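You operate a simulated robot arm through the tools that you are given. There is no shell and no other tool.

Carry out the task below with a simulated two-armed robot. There is one attempt and no reset: what you move stays moved.

TASK
Open the kiln, brush kiln wash over the tray, put the brush back and switch the wall fan on.
Fine: Dip the brush in the wash jar. Cover well over half the tray. The brush goes back in the blue pot. Leave the kiln open with the tray pulled right out.

The check looks at the end state, three seconds after you hand in, the way a careful person would. Anything else that was tipped, shoved, dropped, spilled or broken makes it a failure. A push-on lid holds only when it is set on centred and level and pressed home; a screw cap is set on level and turned clockwise until tight.

THE ROBOT
Two 7-joint arms with two-finger grippers on one trunk that stands fixed in place. Base frame: the origin is at the foot of the trunk, x ahead of it, y to its left, z up; the work surface is at about z = 0.86. Readings come in m, degrees, newtons and seconds.
The left shoulder is at [0.021, 0.175, 1.479], the right one opposite. With the tool pointing down near the work surface each hand reaches from about 0.1 to 0.74 m from the base axis, measured 20 degrees to its own side. Payload 2.94 kg a hand.
The tool frame of a hand sits at the grasp point between the pads (the TCP): z along the fingers, y along the line on which they close. The tips reach 0.03 m beyond it. The gripper opens to 0.138 m; its body begins 0.109 m behind the TCP.
Orientation is that of the tool frame in the base frame, as a unit quaternion [x, y, z, w]. With the fingers straight down and closing along the base's y, the tool's x points along the base's -x, its y along +y and its z along -z.

THE INTERFACE
- The arms move only by the tool servo_tool. It takes "left_commands", "right_commands" or both (then of equal length, played together; a hand with none holds still); each is a list of rows, each a list of 6 numbers: the shift along the base's x, y, z in m, then the turn, a rotation vector about the base's x, y, z in degrees. In form: [[dx, dy, dz, ax, ay, az], ...]. A call has 1 to 20 rows; each row is the pose to reach, as a shift and turn from the pose commanded when the call began. "left_gripper" and "right_gripper" are, for a hand that has rows, the gripper command, from -1 (fully open) to 1 (shut), values between in proportion, set as the call begins (left out, the last holds). A row lasts 0.2 s, in which the tool goes at most 0.05 m and 8.6 degrees; a call with a longer step from one row to the next is refused whole, and so is a gripper value outside its range. Where a pose cannot be reached the arm comes as near as it can. A force on the tool above 40 N (or 10 N above the force at the start of the call, whichever is more), or a blocked arm, ends the call early, and 0.2 s more pass. The fingers move at their own pace (about 0.045 m/s each) and stop on an object; they squeeze with about 43 N. The grip force told is the motor's: it shows also when the fingers shut on nothing. Time passes only in rows, and 0.2 s behind the last, so rows that repeat a pose let the fingers close. The reply holds the time, the measured pose of the TCP, the force on the tool along the base axes, the opening and the grip force, in the units named above and with some noise, with the torque about the TCP (base axes, N m) and any sound that the robot's microphone picked up.
- Cameras (640 x 400 px; columns grow to the right, rows downward): "scene" is now at [0.0521, -0.0175, 1.9454]; the picture's right is [-0.23, -0.97, 0.00], its down [-0.79, 0.19, -0.58] and it looks along [0.56, -0.13, -0.81] (base axes); focal length 329 px, centre (320, 200). "left" rides on the left gripper at [0.071, -0.019, -0.146] in its tool frame; the picture's right is [0.26, 0.97, 0.00], its down [-0.85, 0.23, -0.48] and it looks along [-0.46, 0.12, 0.88] (tool axes); focal length 280 px, centre (320, 200). "right" rides on the right gripper at [0.071, 0.019, -0.146] in its tool frame; the picture's right is [-0.26, 0.97, 0.00], its down [-0.85, -0.23, -0.48] and it looks along [-0.46, -0.12, 0.88] (tool axes); focal length 280 px, centre (320, 200). There is no depth. A picture from a camera that has moved, and an enlarged one, comes with that camera's place and axes in the base frame and with its lens.
- camera(camera): a new picture of that camera. The clock stands still meanwhile.
- move_column(by): moves the trunk up (or, below 0, down) by that many m; the arms and the scene camera ride with it, the base frame stays. It gives what a move gives, with no picture.
- aim_head(pan, tilt): turns the head with the scene camera to pan (to the left, within 120 degrees either way) and tilt (down, from -29 to 69), counted from straight ahead of the robot (the tilt from the chest, where the trunk bows). It gives what a move gives.
- inspect(camera, box): a new picture of the part [left, top, right, bottom] of that camera's present view, enlarged. The clock stands still meanwhile.
- hand_in(): hands the job in; it is judged then, once.

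Places have to be worked out from the pictures, the camera data and where the tool is seen. Open the grippers and draw the arms clear of the work before you hand the job in, unless the task says otherwise.

The tools are called as name(argument=value, ...) on one line, values as JSON. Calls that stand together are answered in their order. servo_tool: Moves the arms, as the interface text tells. Its arguments: {"type":"object","properties":{"left_commands":{"type":"array","items":{"type":"array","items":{"type":"number"}}},"left_gripper":{"type":"number"},"right_commands":{"type":"array","items":{"type":"array","items":{"type":"number"}}},"right_gripper":{"type":"number"}},"required":[]} The other tools are called the same way: move_column (by) moves the trunk up or down; aim_head (pan, tilt) turns the head that bears the scene camera; camera (camera) takes a picture; inspect (camera, box) takes an enlarged picture of a part of a camera's view; hand_in () hands the job in.

At the start:

```text
time_s: 0.0
left_ee_pos: [0.5555, 0.1291, 1.4497]
left_tool_rot: [0.0, 1.0, 0.0, 0.0]
left_force: [-0.7, -0.3, 0.3]
left_torque: [-0.01, 0.0, 0.0]
left_opening: 0.1382
left_grasp_force: 0.1
right_ee_pos: [0.5563, -0.4315, 1.3568]
right_tool_rot: [0.0, 1.0, 0.0, 0.0]
right_force: [-0.3, 0.5, 0.1]
right_torque: [0.0, 0.01, 0.02]
right_opening: 0.1382
right_grasp_force: 0.0
trunk travel left (down, up): [-0.65, 0.084]
head pan, tilt (commanded): [-13.4, 54.5]
```

scene: 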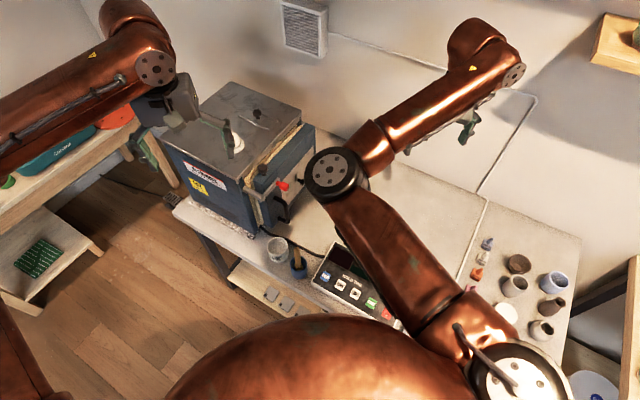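
right: 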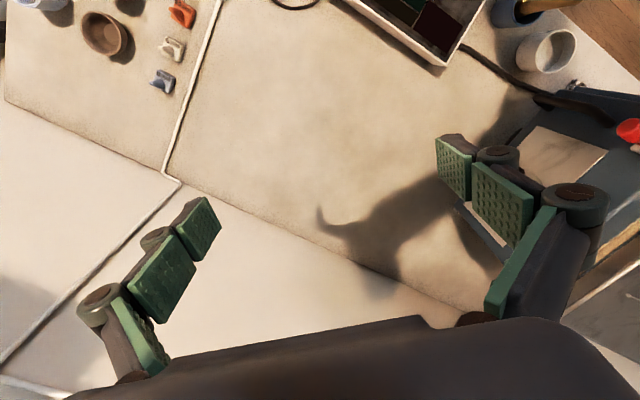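
left: 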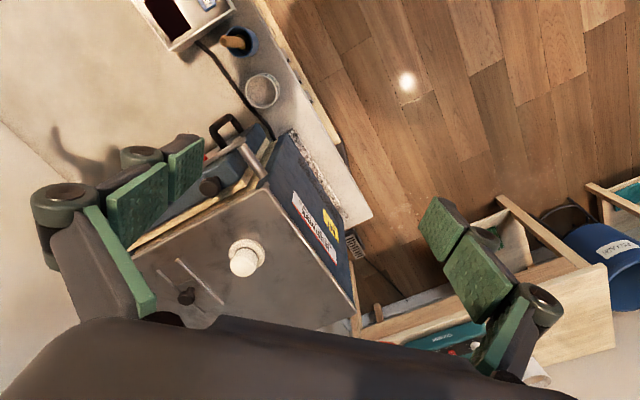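

The scene shows a kiln at left-front, a wash jar and blue pot with brush near the table edge, a control box, and a fan on the wall. I'll take enlarged views first.

inspect(camera="scene", box=[150, 60, 350, 260])

inspect(camera="scene", box=[220, 180, 420, 330])

inspect(camera="left", box=[120, 0, 400, 330])

inspect(camera="right", box=[320, 0, 640, 330])

```text
2.00 times, centred on (250, 160) of scene
camera zoom: at [0.0521, -0.0175, 1.9454], right [-0.23, -0.97, 0.0], down [-0.79, 0.19, -0.58], along [0.56, -0.13, -0.81], focal length 659 px, centre (460, 280)
```

zoom: 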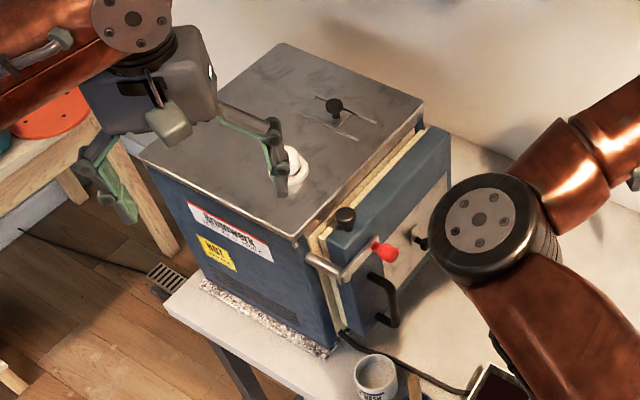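

```text
2.67 times, centred on (320, 255) of scene
camera zoom: at [0.0521, -0.0175, 1.9454], right [-0.23, -0.97, 0.0], down [-0.79, 0.19, -0.58], along [0.56, -0.13, -0.81], focal length 878 px, centre (320, 53)
```

zoom: 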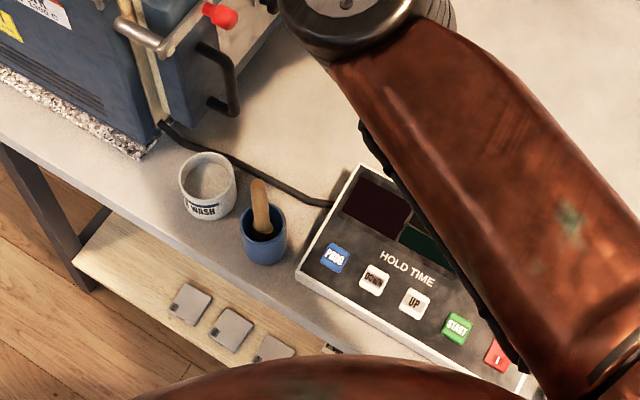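

```text
1.21 times, centred on (260, 165) of left
camera zoom: at [0.4852, 0.1089, 1.5964], right [-0.26, 0.97, 0.0], down [0.85, 0.23, 0.48], along [0.46, 0.12, -0.88], focal length 340 px, centre (393, 242)
```

zoom: 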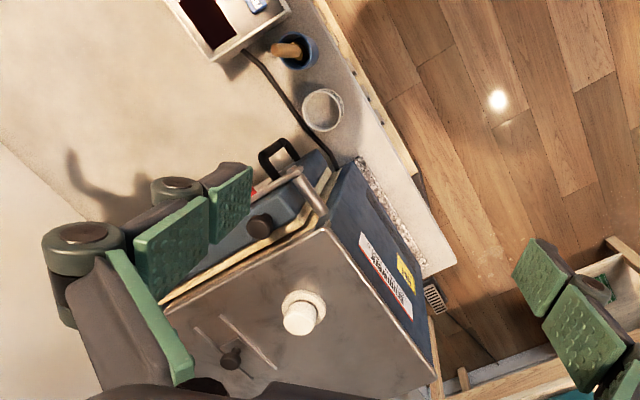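

```text
1.21 times, centred on (480, 165) of right
camera zoom: at [0.4863, -0.412, 1.5041], right [0.26, 0.97, 0.0], down [0.85, -0.23, 0.48], along [0.46, -0.12, -0.88], focal length 340 px, centre (126, 242)
```

zoom: 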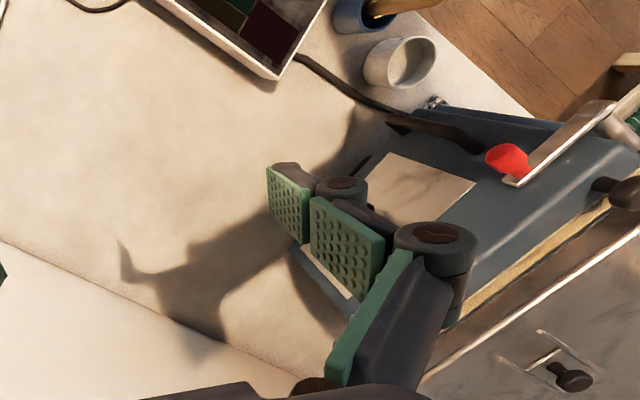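

The kiln seems turned about 45° with its door facing right/near. I'll turn the head to look at the fan, its cord and the rest of the room.

aim_head(pan=-10, tilt=20)

camera(camera="scene")

aim_head(pan=-45, tilt=40)

camera(camera="scene")

```text
time_s: 1.0
left_ee_pos: [0.5567, 0.1281, 1.4492]
left_tool_rot: [0.0, 1.0, 0.001, 0.0]
left_force: [0.5, 0.9, -0.8]
left_torque: [0.01, -0.01, 0.01]
left_opening: 0.138
left_grasp_force: 0.0
right_ee_pos: [0.557, -0.4299, 1.3569]
right_tool_rot: [0.0, 1.0, 0.0, 0.0]
right_force: [-0.4, -0.7, 0.8]
right_torque: [0.03, -0.02, 0.02]
right_opening: 0.1382
right_grasp_force: 0.1
trunk travel left (down, up): [-0.65, 0.084]
head pan, tilt (commanded): [-10.0, 20.0]
```

```text
taken
camera scene: at [0.0732, -0.0169, 1.9968], right [-0.17, -0.98, 0.0], down [-0.34, 0.06, -0.94], along [0.93, -0.16, -0.34], focal length 329 px, centre (320, 200)
```

scene: 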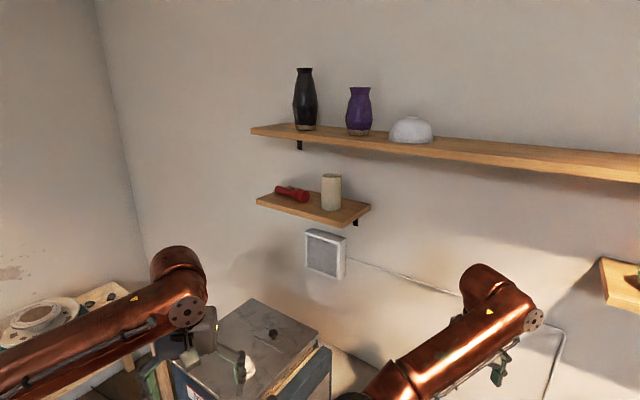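

```text
time_s: 2.0
left_ee_pos: [0.5561, 0.1299, 1.4483]
left_tool_rot: [0.0, 1.0, 0.0, 0.001]
left_force: [0.4, -0.2, 0.6]
left_torque: [0.03, -0.01, 0.03]
left_opening: 0.138
left_grasp_force: 0.0
right_ee_pos: [0.557, -0.4313, 1.357]
right_tool_rot: [-0.001, 1.0, 0.0, 0.0]
right_force: [0.8, 0.6, 0.2]
right_torque: [0.01, 0.05, 0.01]
right_opening: 0.1379
right_grasp_force: 0.1
trunk travel left (down, up): [-0.65, 0.084]
head pan, tilt (commanded): [-45.0, 40.0]
```

```text
taken
camera scene: at [0.0417, -0.0607, 1.9656], right [-0.71, -0.71, 0.0], down [-0.45, 0.45, -0.77], along [0.54, -0.54, -0.64], focal length 329 px, centre (320, 200)
```

scene: 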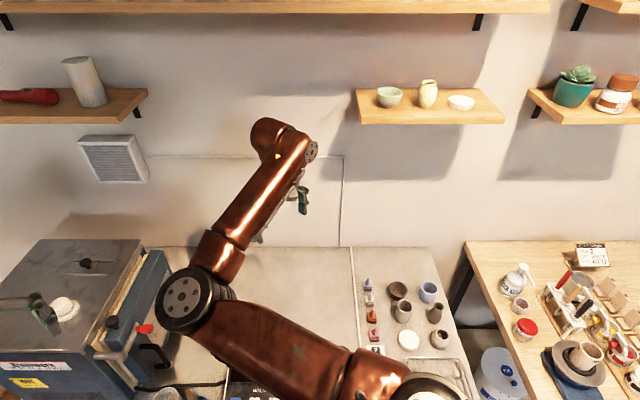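

The fan's cord runs along the wall, down, and across the table near the small cones. I'll move the right arm outward so that the head camera can see the table and the door.

servo_tool(right_commands=[[-0.03, -0.03, 0.0, 0, 0, 0], [-0.06, -0.06, 0.0, 0, 0, 0], [-0.09, -0.09, 0.0, 0, 0, 0], [-0.12, -0.12, 0.0, 0, 0, 0], [-0.15, -0.15, 0.0, 0, 0, 0], [-0.18, -0.18, 0.0, 0, 0, 0], [-0.21, -0.21, 0.0, 0, 0, 0], [-0.24, -0.24, 0.0, 0, 0, 0]])

aim_head(pan=-30, tilt=55)

camera(camera="scene")

camera(camera="right")

```text
time_s: 3.8
left_ee_pos: [0.5551, 0.1266, 1.4499]
left_tool_rot: [0.0, 1.0, 0.001, 0.001]
left_force: [0.3, 0.5, -0.2]
left_torque: [0.02, -0.01, 0.0]
left_opening: 0.138
left_grasp_force: 0.0
right_ee_pos: [0.314, -0.674, 1.3576]
right_tool_rot: [0.0, 1.0, 0.002, 0.0]
right_force: [0.0, -0.3, 0.4]
right_torque: [0.04, 0.0, 0.02]
right_opening: 0.138
right_grasp_force: 0.0
trunk travel left (down, up): [-0.65, 0.084]
head pan, tilt (commanded): [-45.0, 40.0]
```

```text
time_s: 4.6
left_ee_pos: [0.5558, 0.1276, 1.4499]
left_tool_rot: [-0.001, 1.0, 0.0, 0.0]
left_force: [0.9, 0.0, 0.2]
left_torque: [-0.01, 0.02, 0.02]
left_opening: 0.1379
left_grasp_force: 0.1
right_ee_pos: [0.3165, -0.6714, 1.3584]
right_tool_rot: [0.0, 1.0, 0.0, 0.0]
right_force: [-0.5, -0.6, 0.7]
right_torque: [0.0, 0.04, 0.01]
right_opening: 0.1376
right_grasp_force: 0.2
trunk travel left (down, up): [-0.65, 0.084]
head pan, tilt (commanded): [-30.0, 55.0]
```

```text
taken
camera scene: at [0.0443, -0.0365, 1.9449], right [-0.5, -0.87, 0.0], down [-0.71, 0.41, -0.57], along [0.5, -0.29, -0.82], focal length 329 px, centre (320, 200)
```

scene: 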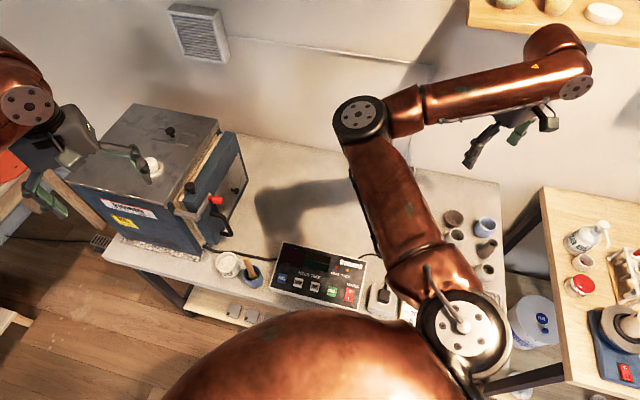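

```text
taken
camera right: at [0.2454, -0.6522, 1.5051], right [0.26, 0.97, 0.0], down [0.85, -0.23, 0.48], along [0.46, -0.12, -0.88], focal length 280 px, centre (320, 200)
```

right: 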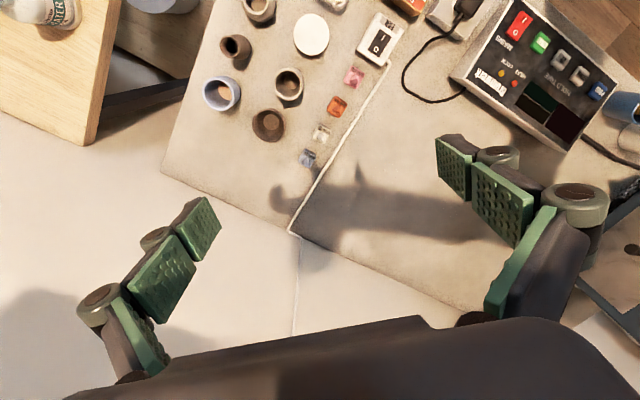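

The cord ends at a white switch plate on the table at about (380,40) in the right picture. I'll enlarge that area.

inspect(camera="right", box=[320, 0, 480, 100])

inspect(camera="scene", box=[80, 80, 280, 280])

inspect(camera="scene", box=[260, 180, 500, 330])

inspect(camera="scene", box=[140, 0, 260, 80])

```text
4.00 times, centred on (400, 50) of right
camera zoom: at [0.2454, -0.6522, 1.5051], right [0.26, 0.97, 0.0], down [0.85, -0.23, 0.48], along [0.46, -0.12, -0.88], focal length 1122 px, centre (0, 800)
```

zoom: 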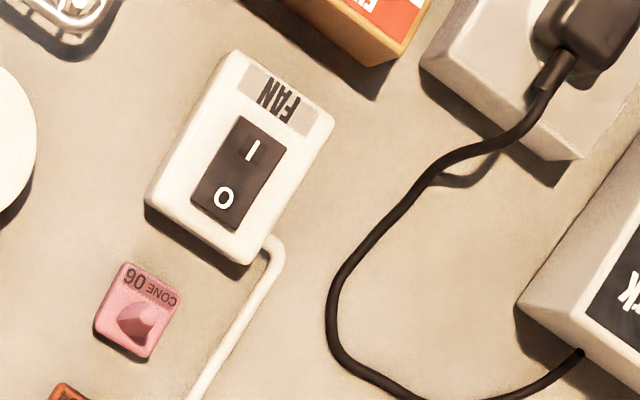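

```text
2.00 times, centred on (180, 180) of scene
camera zoom: at [0.0443, -0.0365, 1.9449], right [-0.5, -0.87, 0.0], down [-0.71, 0.41, -0.57], along [0.5, -0.29, -0.82], focal length 659 px, centre (600, 240)
```

zoom: 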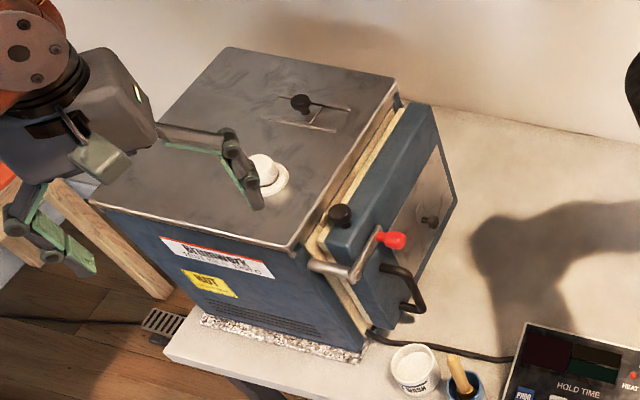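

```text
2.67 times, centred on (380, 255) of scene
camera zoom: at [0.0443, -0.0365, 1.9449], right [-0.5, -0.87, 0.0], down [-0.71, 0.41, -0.57], along [0.5, -0.29, -0.82], focal length 878 px, centre (160, 53)
```

zoom: 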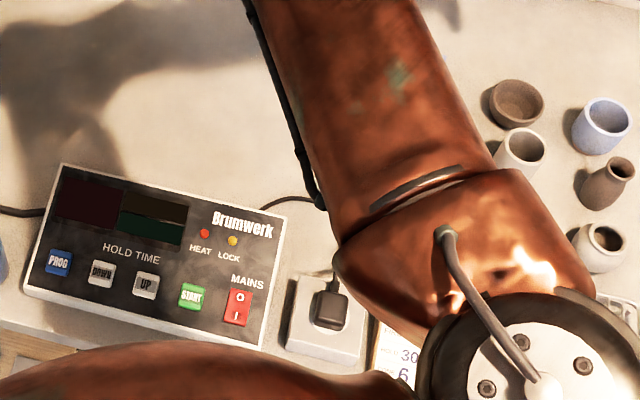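

```text
5.00 times, centred on (200, 40) of scene
camera zoom: at [0.0443, -0.0365, 1.9449], right [-0.5, -0.87, 0.0], down [-0.71, 0.41, -0.57], along [0.5, -0.29, -0.82], focal length 1646 px, centre (920, 1000)
```

zoom: 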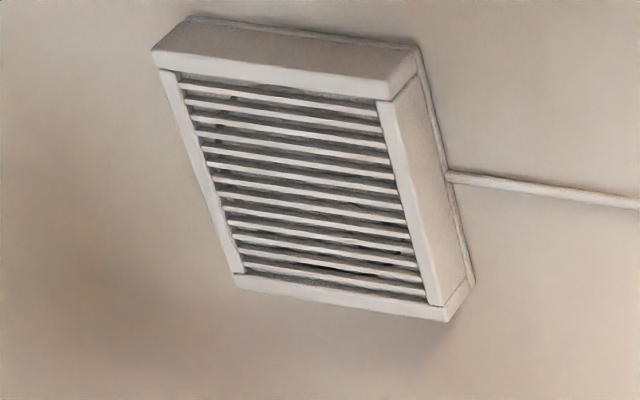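

The fan switch has an I/O rocker; the kiln controller has HEAT/LOCK lamps. I'll enlarge the controller and labels to see whether the door is locked or hot.

inspect(camera="right", box=[440, 0, 640, 125])

inspect(camera="scene", box=[265, 235, 375, 305])

inspect(camera="scene", box=[90, 180, 190, 245])

inspect(camera="scene", box=[160, 130, 260, 200])

inspect(camera="scene", box=[170, 180, 270, 250])

```text
3.20 times, centred on (540, 62) of right
camera zoom: at [0.2454, -0.6522, 1.5051], right [0.26, 0.97, 0.0], down [0.85, -0.23, 0.48], along [0.46, -0.12, -0.88], focal length 897 px, centre (-384, 640)
```

zoom: 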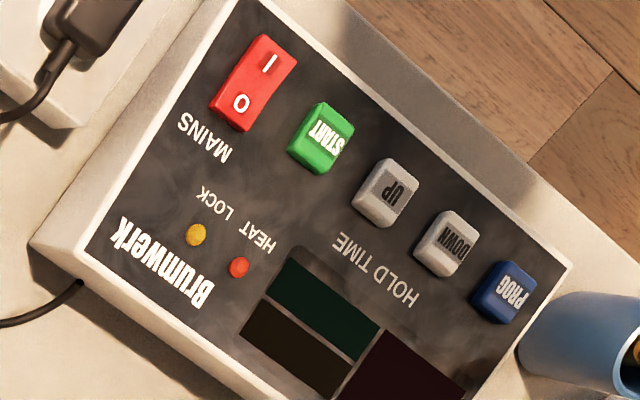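

```text
5.71 times, centred on (320, 270) of scene
camera zoom: at [0.0443, -0.0365, 1.9449], right [-0.5, -0.87, 0.0], down [-0.71, 0.41, -0.57], along [0.5, -0.29, -0.82], focal length 1882 px, centre (320, -200)
```

zoom: 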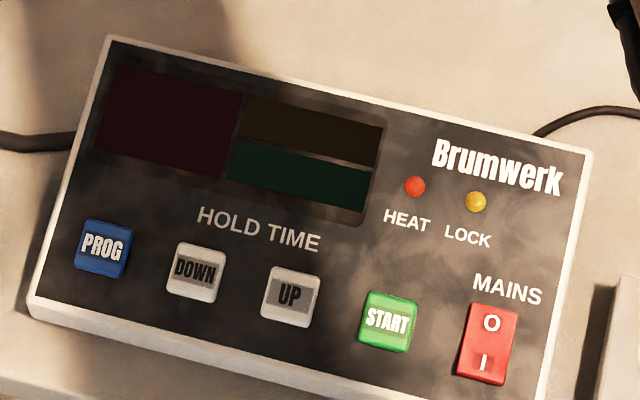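

```text
6.15 times, centred on (140, 212) of scene
camera zoom: at [0.0443, -0.0365, 1.9449], right [-0.5, -0.87, 0.0], down [-0.71, 0.41, -0.57], along [0.5, -0.29, -0.82], focal length 2026 px, centre (1428, 123)
```

zoom: 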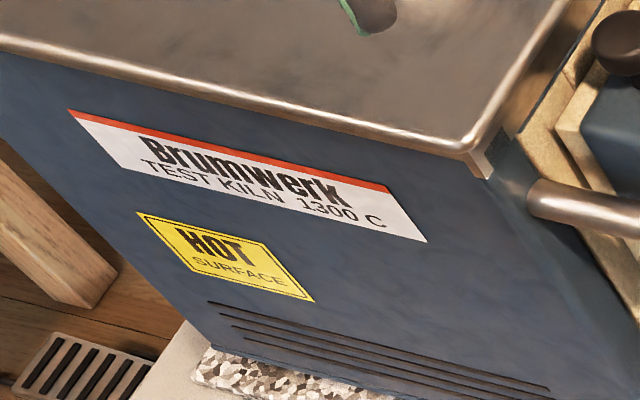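

```text
5.71 times, centred on (210, 165) of scene
camera zoom: at [0.0443, -0.0365, 1.9449], right [-0.5, -0.87, 0.0], down [-0.71, 0.41, -0.57], along [0.5, -0.29, -0.82], focal length 1882 px, centre (949, 400)
```

zoom: 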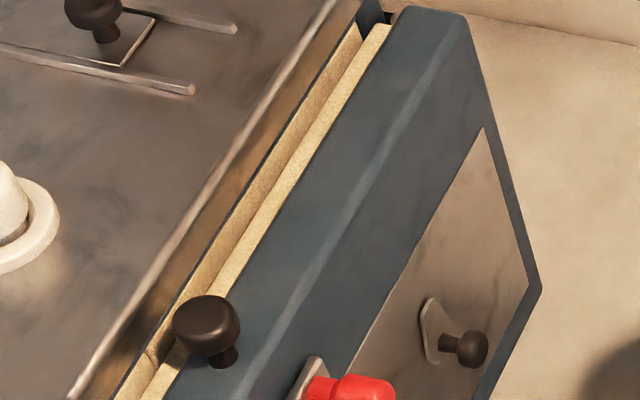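

```text
5.71 times, centred on (220, 215) of scene
camera zoom: at [0.0443, -0.0365, 1.9449], right [-0.5, -0.87, 0.0], down [-0.71, 0.41, -0.57], along [0.5, -0.29, -0.82], focal length 1882 px, centre (891, 114)
```

zoom: 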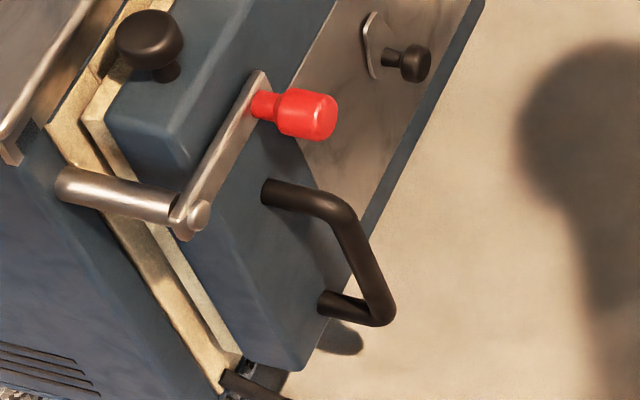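

The controller is off, so nothing to do there. The kiln door has a lever latch with a red grip, a D-handle and a peephole. I'll bring the right hand camera round in front of the door to see the details.

servo_tool(right_commands=[[0.016, 0.03, -0.02, 1.47, -3.55, 3.55], [0.032, 0.06, -0.04, 2.94, -7.1, 7.1], [0.048, 0.09, -0.06, 4.41, -10.65, 10.65], [0.064, 0.12, -0.08, 5.88, -14.2, 14.2], [0.08, 0.15, -0.1, 7.35, -17.75, 17.75], [0.096, 0.18, -0.12, 8.82, -21.3, 21.3], [0.112, 0.21, -0.14, 10.3, -24.85, 24.85], [0.128, 0.24, -0.16, 11.77, -28.4, 28.4], [0.144, 0.27, -0.18, 13.24, -31.95, 31.95], [0.16, 0.3, -0.2, 14.7, -35.5, 35.5], [0.176, 0.33, -0.22, 16.18, -39.05, 39.05], [0.19, 0.36, -0.24, 17.65, -42.6, 42.6]])

camera(camera="right")

camera(camera="scene")

```text
time_s: 7.2
left_ee_pos: [0.5561, 0.1286, 1.4497]
left_tool_rot: [0.001, 1.0, 0.0, 0.0]
left_force: [-0.9, -0.7, 0.5]
left_torque: [0.01, -0.01, -0.03]
left_opening: 0.1382
left_grasp_force: 0.0
right_ee_pos: [0.5054, -0.3101, 1.1165]
right_tool_rot: [-0.354, 0.853, 0.146, 0.353]
right_force: [1.2, 0.0, 0.8]
right_torque: [0.01, 0.0, 0.01]
right_opening: 0.1378
right_grasp_force: 0.0
trunk travel left (down, up): [-0.65, 0.084]
head pan, tilt (commanded): [-30.0, 55.0]
```

```text
taken
camera right: at [0.3845, -0.4053, 1.1708], right [-0.55, 0.81, 0.18], down [0.35, 0.02, 0.94], along [0.76, 0.58, -0.3], focal length 280 px, centre (320, 200)
```

right: 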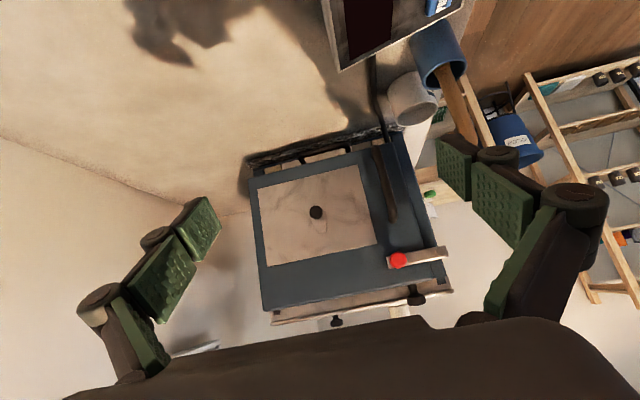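

```text
taken
camera scene: at [0.0444, -0.0361, 1.9448], right [-0.5, -0.87, 0.0], down [-0.71, 0.41, -0.57], along [0.5, -0.29, -0.82], focal length 329 px, centre (320, 200)
```

scene: 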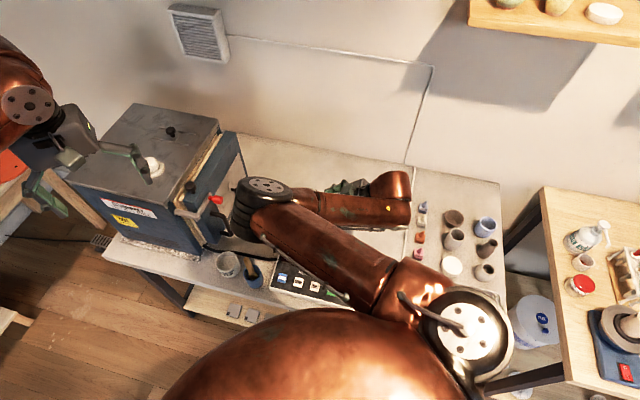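

This gives an upside-down front view of the door. Enlarging it.

inspect(camera="right", box=[220, 110, 470, 340])

inspect(camera="right", box=[360, 220, 460, 310])

inspect(camera="right", box=[240, 110, 440, 235])

```text
1.74 times, centred on (345, 225) of right
camera zoom: at [0.3845, -0.4053, 1.1708], right [-0.55, 0.81, 0.18], down [0.35, 0.02, 0.94], along [0.76, 0.58, -0.3], focal length 488 px, centre (276, 156)
```

zoom: 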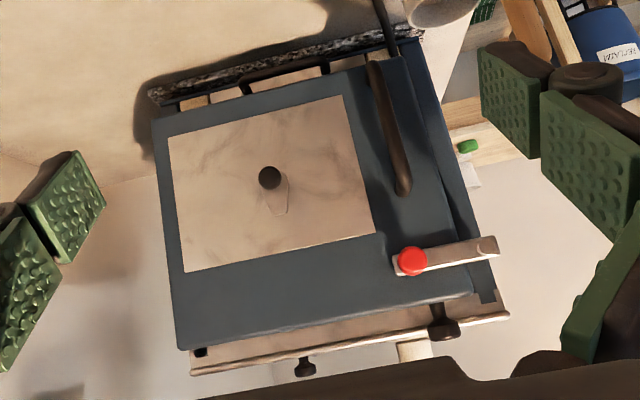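

```text
4.44 times, centred on (410, 265) of right
camera zoom: at [0.3845, -0.4053, 1.1708], right [-0.55, 0.81, 0.18], down [0.35, 0.02, 0.94], along [0.76, 0.58, -0.3], focal length 1246 px, centre (-80, -89)
```

zoom: 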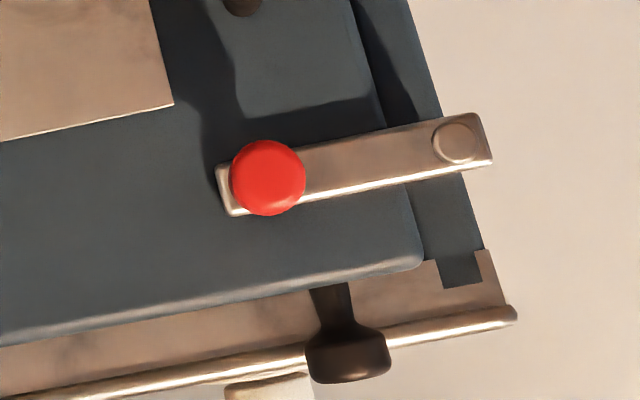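

```text
3.20 times, centred on (340, 172) of right
camera zoom: at [0.3845, -0.4053, 1.1708], right [-0.55, 0.81, 0.18], down [0.35, 0.02, 0.94], along [0.76, 0.58, -0.3], focal length 897 px, centre (256, 288)
```

zoom: 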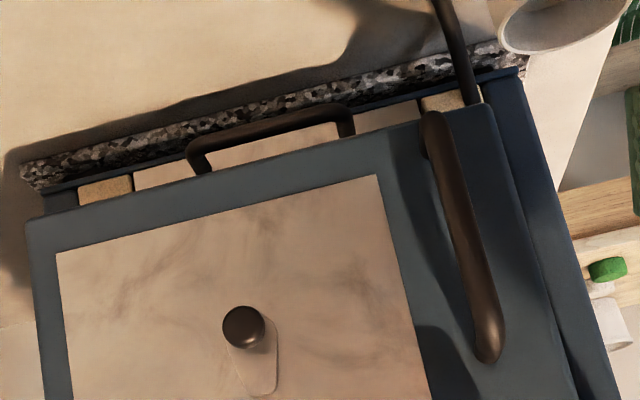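

I estimate the latch lever pivot at about (0.650, 0.015, 1.146) and its red knob tip at (0.678, −0.055, 1.148), on a door facing (−0.707, −0.707). I'll level the right hand to point at the door, half-close it, and stop about 8 cm short of the knob.

servo_tool(right_commands=[[0.0, 0.0, 0.01, 4.0, -4.0, 0], [0.02, 0.03, 0.02, 8.0, -8.0, 0], [0.04, 0.06, 0.03, 12.0, -12.0, 0], [0.06, 0.09, 0.03, 16.0, -16.0, 0], [0.08, 0.12, 0.03, 20.0, -20.0, 0], [0.09, 0.15, 0.03, 24.0, -24.0, 0], [0.1, 0.175, 0.03, 28.0, -28.0, 0], [0.116, 0.198, 0.0315, 31.8, -31.8, 0]], right_gripper=0.1)

camera(camera="right")

camera(camera="scene")

```text
time_s: 9.0
left_ee_pos: [0.5573, 0.129, 1.4487]
left_tool_rot: [0.001, 1.0, 0.0, 0.0]
left_force: [0.1, 0.4, -0.5]
left_torque: [-0.02, 0.01, -0.02]
left_opening: 0.1379
left_grasp_force: 0.0
right_ee_pos: [0.6661, -0.2113, 1.1618]
right_tool_rot: [-0.312, 0.661, 0.294, 0.616]
right_force: [-0.1, 0.1, -0.4]
right_torque: [0.05, -0.01, 0.01]
right_opening: 0.0622
right_grasp_force: 0.0
right hand out of reach, approached as far as the arm can: row 5, 6, 7, 8
trunk travel left (down, up): [-0.65, 0.084]
head pan, tilt (commanded): [-30.0, 55.0]
```

```text
taken
camera right: at [0.5559, -0.3163, 1.1023], right [-0.74, 0.62, 0.27], down [-0.08, -0.47, 0.88], along [0.67, 0.63, 0.4], focal length 280 px, centre (320, 200)
```

right: 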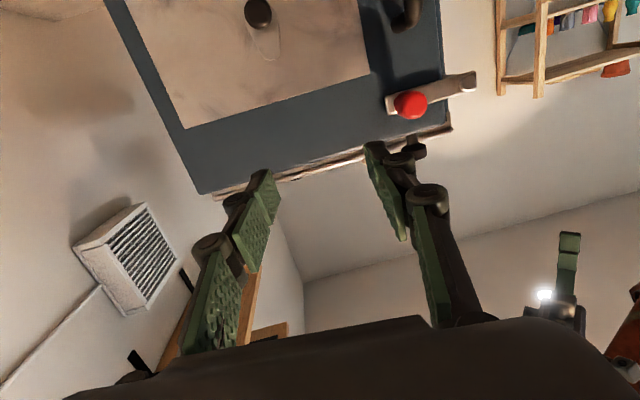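

```text
taken
camera scene: at [0.0447, -0.0364, 1.9448], right [-0.5, -0.87, 0.0], down [-0.71, 0.41, -0.57], along [0.5, -0.29, -0.82], focal length 329 px, centre (320, 200)
```

scene: 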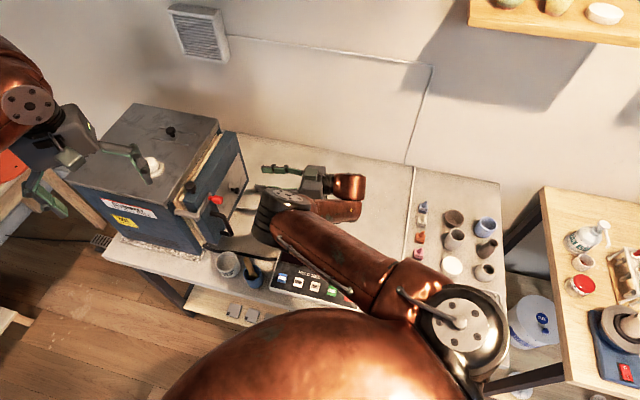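

The right arm can't hold that level pose. I'll instead come to the knob from above with the tool pointing down (yawed 45°), so I back off and turn the tool down.

servo_tool(right_commands=[[-0.02, -0.02, 0.0, -5.3, 5.3, 0], [-0.04, -0.04, 0.01, -10.6, 10.6, 0], [-0.05, -0.06, 0.02, -15.9, 15.9, 0], [-0.06, -0.08, 0.03, -21.2, 21.2, 0], [-0.07, -0.1, 0.045, -26.5, 26.5, 0], [-0.07, -0.12, 0.06, -31.8, 31.8, 0], [-0.07, -0.14, 0.075, -37.1, 37.1, 0], [-0.07, -0.14, 0.09, -42.4, 42.4, 0], [-0.07, -0.14, 0.105, -47.7, 47.7, 0], [-0.07, -0.14, 0.12, -53.0, 53.0, 0], [-0.07, -0.14, 0.135, -58.3, 58.3, 0], [-0.07, -0.14, 0.15, -63.6, 63.6, 0]])

camera(camera="scene")

camera(camera="right")

```text
time_s: 11.6
left_ee_pos: [0.5565, 0.1291, 1.4483]
left_tool_rot: [0.0, 1.0, 0.0, 0.0]
left_force: [-0.4, 0.1, -0.2]
left_torque: [0.02, -0.01, 0.02]
left_opening: 0.138
left_grasp_force: 0.1
right_ee_pos: [0.5958, -0.3503, 1.31]
right_tool_rot: [-0.382, 0.922, 0.033, -0.053]
right_force: [0.3, 0.4, -0.2]
right_torque: [0.01, 0.01, -0.01]
right_opening: 0.0623
right_grasp_force: 0.0
trunk travel left (down, up): [-0.65, 0.084]
head pan, tilt (commanded): [-30.0, 55.0]
```

```text
taken
camera scene: at [0.0445, -0.036, 1.9448], right [-0.5, -0.87, 0.0], down [-0.71, 0.41, -0.57], along [0.5, -0.29, -0.82], focal length 329 px, centre (320, 200)
```

scene: 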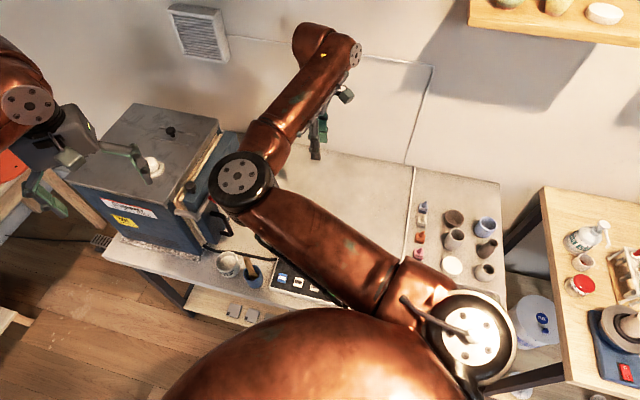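

```text
taken
camera right: at [0.5504, -0.3915, 1.4628], right [-0.49, 0.87, 0.08], down [0.82, 0.43, 0.39], along [0.3, 0.26, -0.92], focal length 280 px, centre (320, 200)
```

right: 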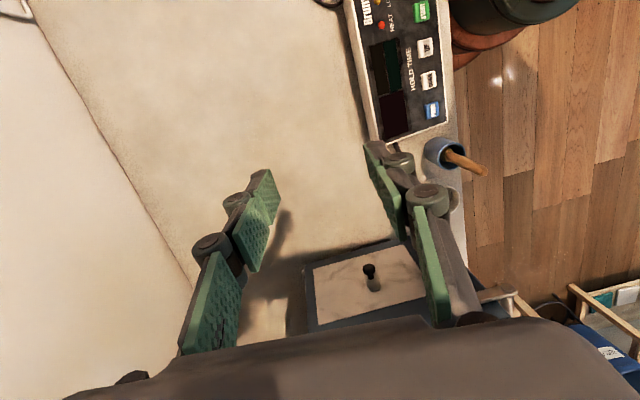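

The left arm's forearm naturally points toward +x,+y, so it suits the latch better. I'll first draw the right arm well out to the right, then look.

servo_tool(right_commands=[[-0.03, -0.03, 0.005, 0, 0, -5], [-0.06, -0.06, 0.01, 0, 0, -10], [-0.09, -0.09, 0.015, 0, 0, -15], [-0.12, -0.12, 0.02, 0, 0, -20], [-0.15, -0.15, 0.025, 0, 0, -25], [-0.18, -0.18, 0.03, 0, 0, -30], [-0.21, -0.21, 0.035, 0, 0, -35], [-0.24, -0.24, 0.04, 0, 0, -40], [-0.27, -0.27, 0.04, 0, 0, -45]])

servo_tool(left_commands=[[-0.005, -0.0275, -0.0165, 2.93, -7.08, 2.93], [-0.01, -0.055, -0.033, 5.87, -14.15, 5.87], [-0.015, -0.083, -0.05, 8.8, -21.2, 8.8], [-0.02, -0.11, -0.066, 11.7, -28.3, 11.7], [-0.025, -0.1375, -0.083, 14.67, -35.4, 14.67], [-0.03, -0.165, -0.1, 17.6, -42.45, 17.6], [-0.035, -0.19, -0.115, 20.5, -49.5, 20.5], [-0.04, -0.22, -0.133, 23.5, -56.6, 23.5], [-0.045, -0.25, -0.15, 26.4, -63.7, 26.4], [-0.05, -0.275, -0.165, 29.3, -70.75, 29.3], [-0.053, -0.3, -0.183, 32.3, -77.8, 32.3], [-0.056, -0.33, -0.2, 35.2, -84.9, 35.2]])

camera(camera="scene")

camera(camera="left")

```text
time_s: 13.6
left_ee_pos: [0.5547, 0.127, 1.4506]
left_tool_rot: [0.0, 1.0, 0.0, 0.0]
left_force: [-0.1, -0.2, -0.2]
left_torque: [0.03, -0.05, -0.01]
left_opening: 0.1378
left_grasp_force: 0.0
right_ee_pos: [0.3258, -0.6224, 1.3483]
right_tool_rot: [0.0, 0.998, 0.053, -0.034]
right_force: [-0.1, 0.1, -0.6]
right_torque: [0.04, -0.03, 0.05]
right_opening: 0.0619
right_grasp_force: 0.0
trunk travel left (down, up): [-0.65, 0.084]
head pan, tilt (commanded): [-30.0, 55.0]
```

```text
time_s: 16.2
left_ee_pos: [0.5236, -0.1233, 1.2884]
left_tool_rot: [-0.27, 0.658, 0.266, 0.65]
left_force: [0.4, -0.1, 0.3]
left_torque: [0.03, 0.0, -0.04]
left_opening: 0.1378
left_grasp_force: 0.0
left hand out of reach, approached as far as the arm can: row 11, 12
right_ee_pos: [0.328, -0.6198, 1.3501]
right_tool_rot: [-0.001, 0.998, 0.051, -0.035]
right_force: [0.2, 0.1, 0.3]
right_torque: [-0.05, 0.0, 0.02]
right_opening: 0.0621
right_grasp_force: 0.0
trunk travel left (down, up): [-0.65, 0.084]
head pan, tilt (commanded): [-30.0, 55.0]
```

```text
taken
camera scene: at [0.0454, -0.0348, 1.9449], right [-0.5, -0.87, 0.0], down [-0.71, 0.41, -0.57], along [0.5, -0.29, -0.82], focal length 329 px, centre (320, 200)
```

scene: 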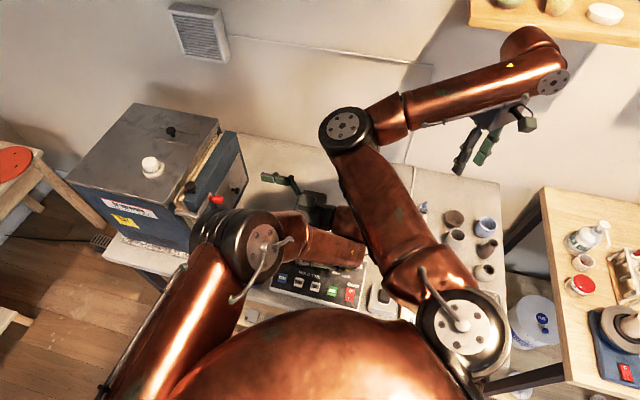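

```text
taken
camera left: at [0.433, -0.2408, 1.2188], right [-0.68, 0.69, -0.26], down [-0.49, -0.16, 0.85], along [0.54, 0.71, 0.45], focal length 280 px, centre (320, 200)
```

left: 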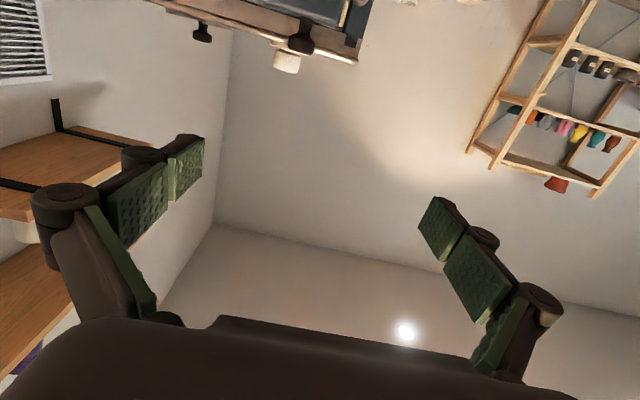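

The left arm nearly reaches the level pose pointing at the door. I'll bring it in line with the knob, 8 cm short, with the gripper half closed.

servo_tool(left_commands=[[0.02, 0.0, -0.03, 0, 0, 0], [0.04, 0.003, -0.06, 0, 0, 0], [0.06, 0.006, -0.09, 0, 0, 0], [0.08, 0.008, -0.115, 0, 0, 0], [0.097, 0.01, -0.14, 0, 0, 0], [0.097, 0.01, -0.14, 0, 0, 0]], left_gripper=0.1)

camera(camera="scene")

camera(camera="left")

```text
time_s: 17.6
left_ee_pos: [0.5916, -0.0905, 1.168]
left_tool_rot: [-0.27, 0.653, 0.272, 0.653]
left_force: [0.4, 0.0, -0.4]
left_torque: [0.0, 0.04, -0.03]
left_opening: 0.0623
left_grasp_force: 0.0
left hand out of reach, approached as far as the arm can: row 1, 2, 3, 4, 5, 6
right_ee_pos: [0.3258, -0.622, 1.3489]
right_tool_rot: [0.0, 0.998, 0.052, -0.035]
right_force: [-0.5, -0.8, -0.2]
right_torque: [0.01, 0.01, -0.01]
right_opening: 0.0619
right_grasp_force: 0.0
trunk travel left (down, up): [-0.65, 0.084]
head pan, tilt (commanded): [-30.0, 55.0]
```

```text
taken
camera scene: at [0.0439, -0.0384, 1.9449], right [-0.5, -0.87, 0.0], down [-0.71, 0.41, -0.57], along [0.5, -0.29, -0.82], focal length 329 px, centre (320, 200)
```

scene: 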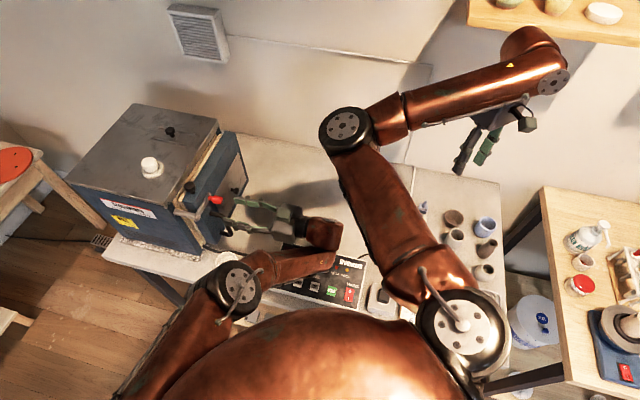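

```text
taken
camera left: at [0.5026, -0.2084, 1.0993], right [-0.68, 0.68, -0.26], down [-0.5, -0.18, 0.85], along [0.53, 0.71, 0.46], focal length 280 px, centre (320, 200)
```

left: 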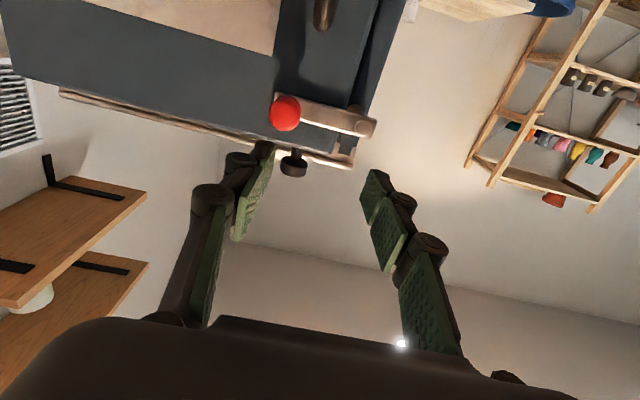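

From the left camera, the knob tip checks out at (0.678, −0.055, 1.150). I'll move the left hand 4 cm forward and sideways to line up with it before closing in.

servo_tool(left_commands=[[0.02, 0.005, -0.006, 0, 0, 0], [0.035, 0.005, -0.012, 0, 0, 0], [0.0538, 0.0028, -0.018, 0, 0, 0], [0.0538, 0.0028, -0.018, 0, 0, 0]])

camera(camera="left")

```text
time_s: 18.6
left_ee_pos: [0.6202, -0.0763, 1.1559]
left_tool_rot: [-0.271, 0.653, 0.271, 0.653]
left_force: [0.2, 0.3, 0.4]
left_torque: [0.0, -0.01, -0.03]
left_opening: 0.0622
left_grasp_force: 0.0
left hand out of reach, approached as far as the arm can: row 2, 3, 4
right_ee_pos: [0.3258, -0.6207, 1.3494]
right_tool_rot: [0.0, 0.998, 0.052, -0.035]
right_force: [0.6, -0.3, 0.6]
right_torque: [0.04, 0.03, 0.07]
right_opening: 0.0621
right_grasp_force: 0.1
trunk travel left (down, up): [-0.65, 0.084]
head pan, tilt (commanded): [-30.0, 55.0]
```

```text
taken
camera left: at [0.5306, -0.1938, 1.0868], right [-0.68, 0.68, -0.26], down [-0.5, -0.17, 0.85], along [0.53, 0.71, 0.46], focal length 280 px, centre (320, 200)
```

left: 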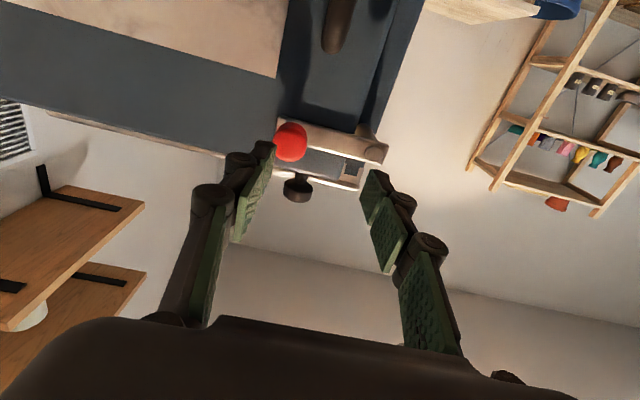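

The left hand is short by ~2.5 cm sideways. I'll try pitching the tool 30° downward, which should ease the wrist, while lining up with the knob.

servo_tool(left_commands=[[0.0, -0.003, 0.003, -5.3, 5.3, 0], [0.006, -0.006, 0.006, -10.6, 10.6, 0], [0.012, -0.01, 0.009, -15.9, 15.9, 0], [0.021, -0.015, 0.009, -21.2, 21.2, 0], [0.021, -0.015, 0.009, -21.2, 21.2, 0]])

camera(camera="left")

```text
time_s: 19.8
left_ee_pos: [0.6423, -0.0931, 1.166]
left_tool_rot: [-0.331, 0.8, 0.192, 0.463]
left_force: [1.0, 0.2, -1.0]
left_torque: [-0.01, 0.0, 0.0]
left_opening: 0.062
left_grasp_force: 0.1
right_ee_pos: [0.3259, -0.6212, 1.3487]
right_tool_rot: [0.0, 0.998, 0.052, -0.035]
right_force: [-1.2, -0.2, 1.0]
right_torque: [0.04, 0.0, 0.03]
right_opening: 0.0622
right_grasp_force: 0.1
trunk travel left (down, up): [-0.65, 0.084]
head pan, tilt (commanded): [-30.0, 55.0]
```

```text
taken
camera left: at [0.5409, -0.2212, 1.1785], right [-0.78, 0.59, -0.23], down [-0.15, 0.17, 0.97], along [0.61, 0.79, -0.04], focal length 280 px, centre (320, 200)
```

left: 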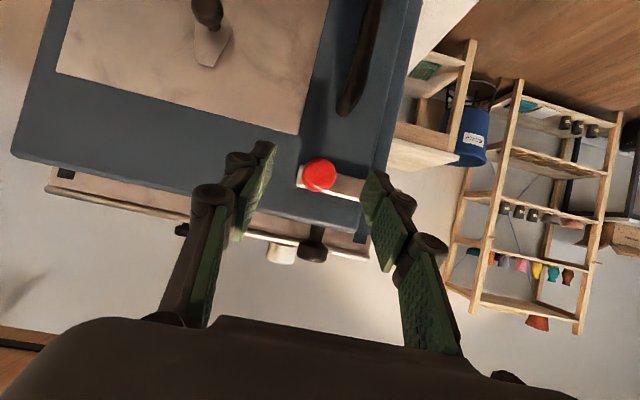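

Aligned now: the knob sits centered between the fingers. I'll move in along the approach and then close on the knob.

servo_tool(left_commands=[[0.012, 0.012, -0.003, 0, 0, 0], [0.023, 0.025, -0.005, 0, 0, 0], [0.034, 0.0365, -0.008, 0, 0, 0], [0.034, 0.0365, -0.008, 0, 0, 0]])

camera(camera="left")

```text
time_s: 20.8
left_ee_pos: [0.6757, -0.0569, 1.157]
left_tool_rot: [-0.331, 0.8, 0.192, 0.462]
left_force: [-5.3, -2.3, 0.3]
left_torque: [-0.02, 0.01, 0.23]
left_opening: 0.0631
left_grasp_force: 1.0
right_ee_pos: [0.3249, -0.6227, 1.3487]
right_tool_rot: [0.0, 0.998, 0.052, -0.033]
right_force: [-0.8, -0.3, -0.3]
right_torque: [0.01, 0.01, 0.0]
right_opening: 0.0621
right_grasp_force: 0.1
trunk travel left (down, up): [-0.65, 0.084]
head pan, tilt (commanded): [-30.0, 55.0]
```

```text
taken
camera left: at [0.5745, -0.1853, 1.1701], right [-0.77, 0.59, -0.23], down [-0.15, 0.17, 0.97], along [0.61, 0.79, -0.04], focal length 280 px, centre (320, 200)
```

left: 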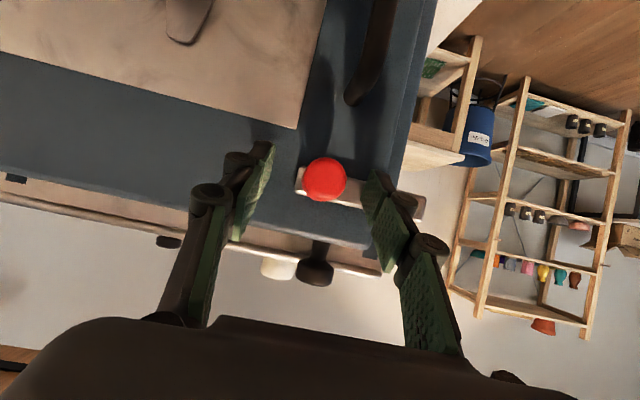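

The near fingertip lightly touches the lever bar (about 6 N). I'll back off 5 mm and close on the knob.

servo_tool(left_commands=[[-0.0035, -0.0035, 0.0, 0, 0, 0], [-0.0035, -0.0035, 0.0, 0, 0, 0], [-0.0035, -0.0035, 0.0, 0, 0, 0], [-0.0035, -0.0035, 0.0, 0, 0, 0], [-0.0035, -0.0035, 0.0, 0, 0, 0]], left_gripper=1.0)

camera(camera="left")

```text
time_s: 22.0
left_ee_pos: [0.6723, -0.0588, 1.1574]
left_tool_rot: [-0.332, 0.8, 0.192, 0.462]
left_force: [1.8, 2.5, 1.1]
left_torque: [0.15, -0.12, 0.02]
left_opening: 0.0236
left_grasp_force: 45.0
right_ee_pos: [0.3267, -0.6221, 1.3498]
right_tool_rot: [0.0, 0.998, 0.052, -0.035]
right_force: [-0.4, 0.3, -0.1]
right_torque: [0.0, 0.02, 0.02]
right_opening: 0.0621
right_grasp_force: 0.1
trunk travel left (down, up): [-0.65, 0.084]
head pan, tilt (commanded): [-30.0, 55.0]
```

```text
taken
camera left: at [0.5722, -0.187, 1.1702], right [-0.78, 0.59, -0.23], down [-0.15, 0.17, 0.97], along [0.61, 0.79, -0.04], focal length 280 px, centre (320, 200)
```

left: 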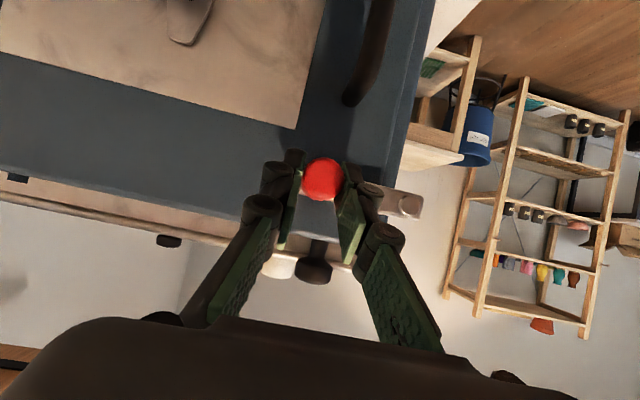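

The knob is gripped (opening 0.024). I'll test lifting it a little along its arc around the pivot.

servo_tool(left_commands=[[-0.0002, 0.0002, 0.006, 0, 0, 0], [-0.0007, 0.0007, 0.012, 0, 0, 0], [-0.0017, 0.0017, 0.0179, 0, 0, 0]])

camera(camera="left")

```text
time_s: 22.8
left_ee_pos: [0.6714, -0.0573, 1.1748]
left_tool_rot: [-0.332, 0.8, 0.193, 0.461]
left_force: [4.6, 2.8, -6.8]
left_torque: [-0.47, -0.11, 0.04]
left_opening: 0.0234
left_grasp_force: 45.1
right_ee_pos: [0.3278, -0.6212, 1.3493]
right_tool_rot: [0.001, 0.998, 0.052, -0.034]
right_force: [-0.4, 0.1, 0.3]
right_torque: [0.01, -0.03, -0.03]
right_opening: 0.062
right_grasp_force: 0.1
trunk travel left (down, up): [-0.65, 0.084]
head pan, tilt (commanded): [-30.0, 55.0]
```

```text
taken
camera left: at [0.571, -0.1859, 1.1874], right [-0.78, 0.59, -0.22], down [-0.15, 0.17, 0.97], along [0.61, 0.79, -0.04], focal length 280 px, centre (320, 200)
```

left: 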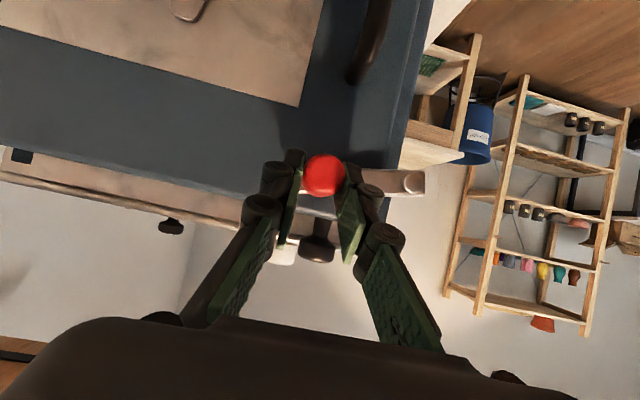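

The lever lifts with only ~7 N. I'll continue along the arc to about 60° and check.

servo_tool(left_commands=[[-0.0021, 0.0021, 0.0085, 0, 0, 0], [-0.0049, 0.0049, 0.0166, 0, 0, 0], [-0.0084, 0.0084, 0.0241, 0, 0, 0], [-0.0126, 0.0126, 0.0309, 0, 0, 0], [-0.0174, 0.0174, 0.0368, 0, 0, 0], [-0.0227, 0.0227, 0.0419, 0, 0, 0]])

camera(camera="left")

```text
time_s: 24.2
left_ee_pos: [0.6492, -0.0379, 1.2188]
left_tool_rot: [-0.33, 0.799, 0.19, 0.465]
left_force: [20.6, -7.1, 22.7]
left_torque: [0.28, -0.89, -0.39]
left_opening: 0.0235
left_grasp_force: 44.7
right_ee_pos: [0.3266, -0.6231, 1.3485]
right_tool_rot: [0.0, 0.998, 0.052, -0.035]
right_force: [-0.1, 0.2, -0.6]
right_torque: [0.01, 0.0, 0.0]
right_opening: 0.0619
right_grasp_force: 0.1
trunk travel left (down, up): [-0.65, 0.084]
head pan, tilt (commanded): [-30.0, 55.0]
```

```text
taken
camera left: at [0.5483, -0.1654, 1.2314], right [-0.77, 0.59, -0.23], down [-0.16, 0.17, 0.97], along [0.62, 0.79, -0.04], focal length 280 px, centre (320, 200)
```

left: 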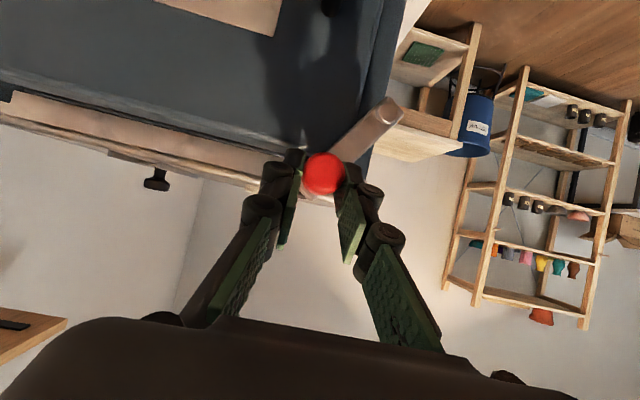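

The lever is at about 55–60° but my arc radius was a bit small (30 N outward pull); refit radius ≈ 0.073. I'll continue along the corrected arc to about 90°.

servo_tool(left_commands=[[0.0002, -0.0002, 0.004, 0, 0, 0], [-0.0027, 0.0027, 0.0065, 0, 0, 0], [-0.0054, 0.0054, 0.0084, 0, 0, 0], [-0.0096, 0.0096, 0.0108, 0, 0, 0], [-0.0139, 0.0139, 0.0127, 0, 0, 0], [-0.0183, 0.0183, 0.014, 0, 0, 0], [-0.0227, 0.0227, 0.0149, 0, 0, 0], [-0.0272, 0.0272, 0.0151, 0, 0, 0]])

camera(camera="left")

```text
time_s: 26.0
left_ee_pos: [0.6214, -0.0083, 1.2323]
left_tool_rot: [-0.331, 0.8, 0.193, 0.462]
left_force: [0.4, -4.5, 0.6]
left_torque: [-0.26, -0.24, -0.11]
left_opening: 0.0235
left_grasp_force: 45.1
right_ee_pos: [0.3244, -0.6208, 1.3501]
right_tool_rot: [0.0, 0.998, 0.052, -0.034]
right_force: [-0.3, 0.6, -0.7]
right_torque: [0.02, 0.01, 0.02]
right_opening: 0.062
right_grasp_force: 0.0
trunk travel left (down, up): [-0.65, 0.084]
head pan, tilt (commanded): [-30.0, 55.0]
```

```text
taken
camera left: at [0.5194, -0.1363, 1.2452], right [-0.78, 0.59, -0.22], down [-0.15, 0.17, 0.97], along [0.61, 0.79, -0.04], focal length 280 px, centre (320, 200)
```

left: 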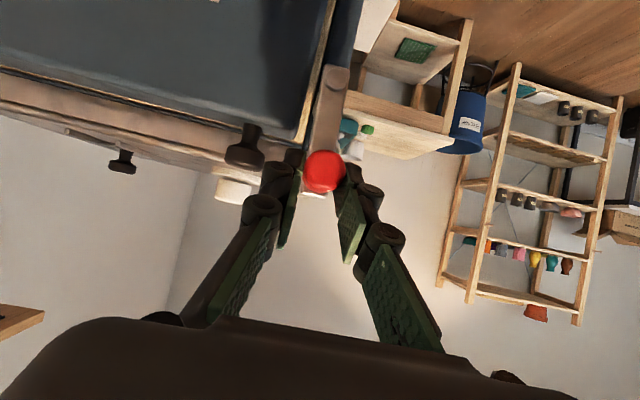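

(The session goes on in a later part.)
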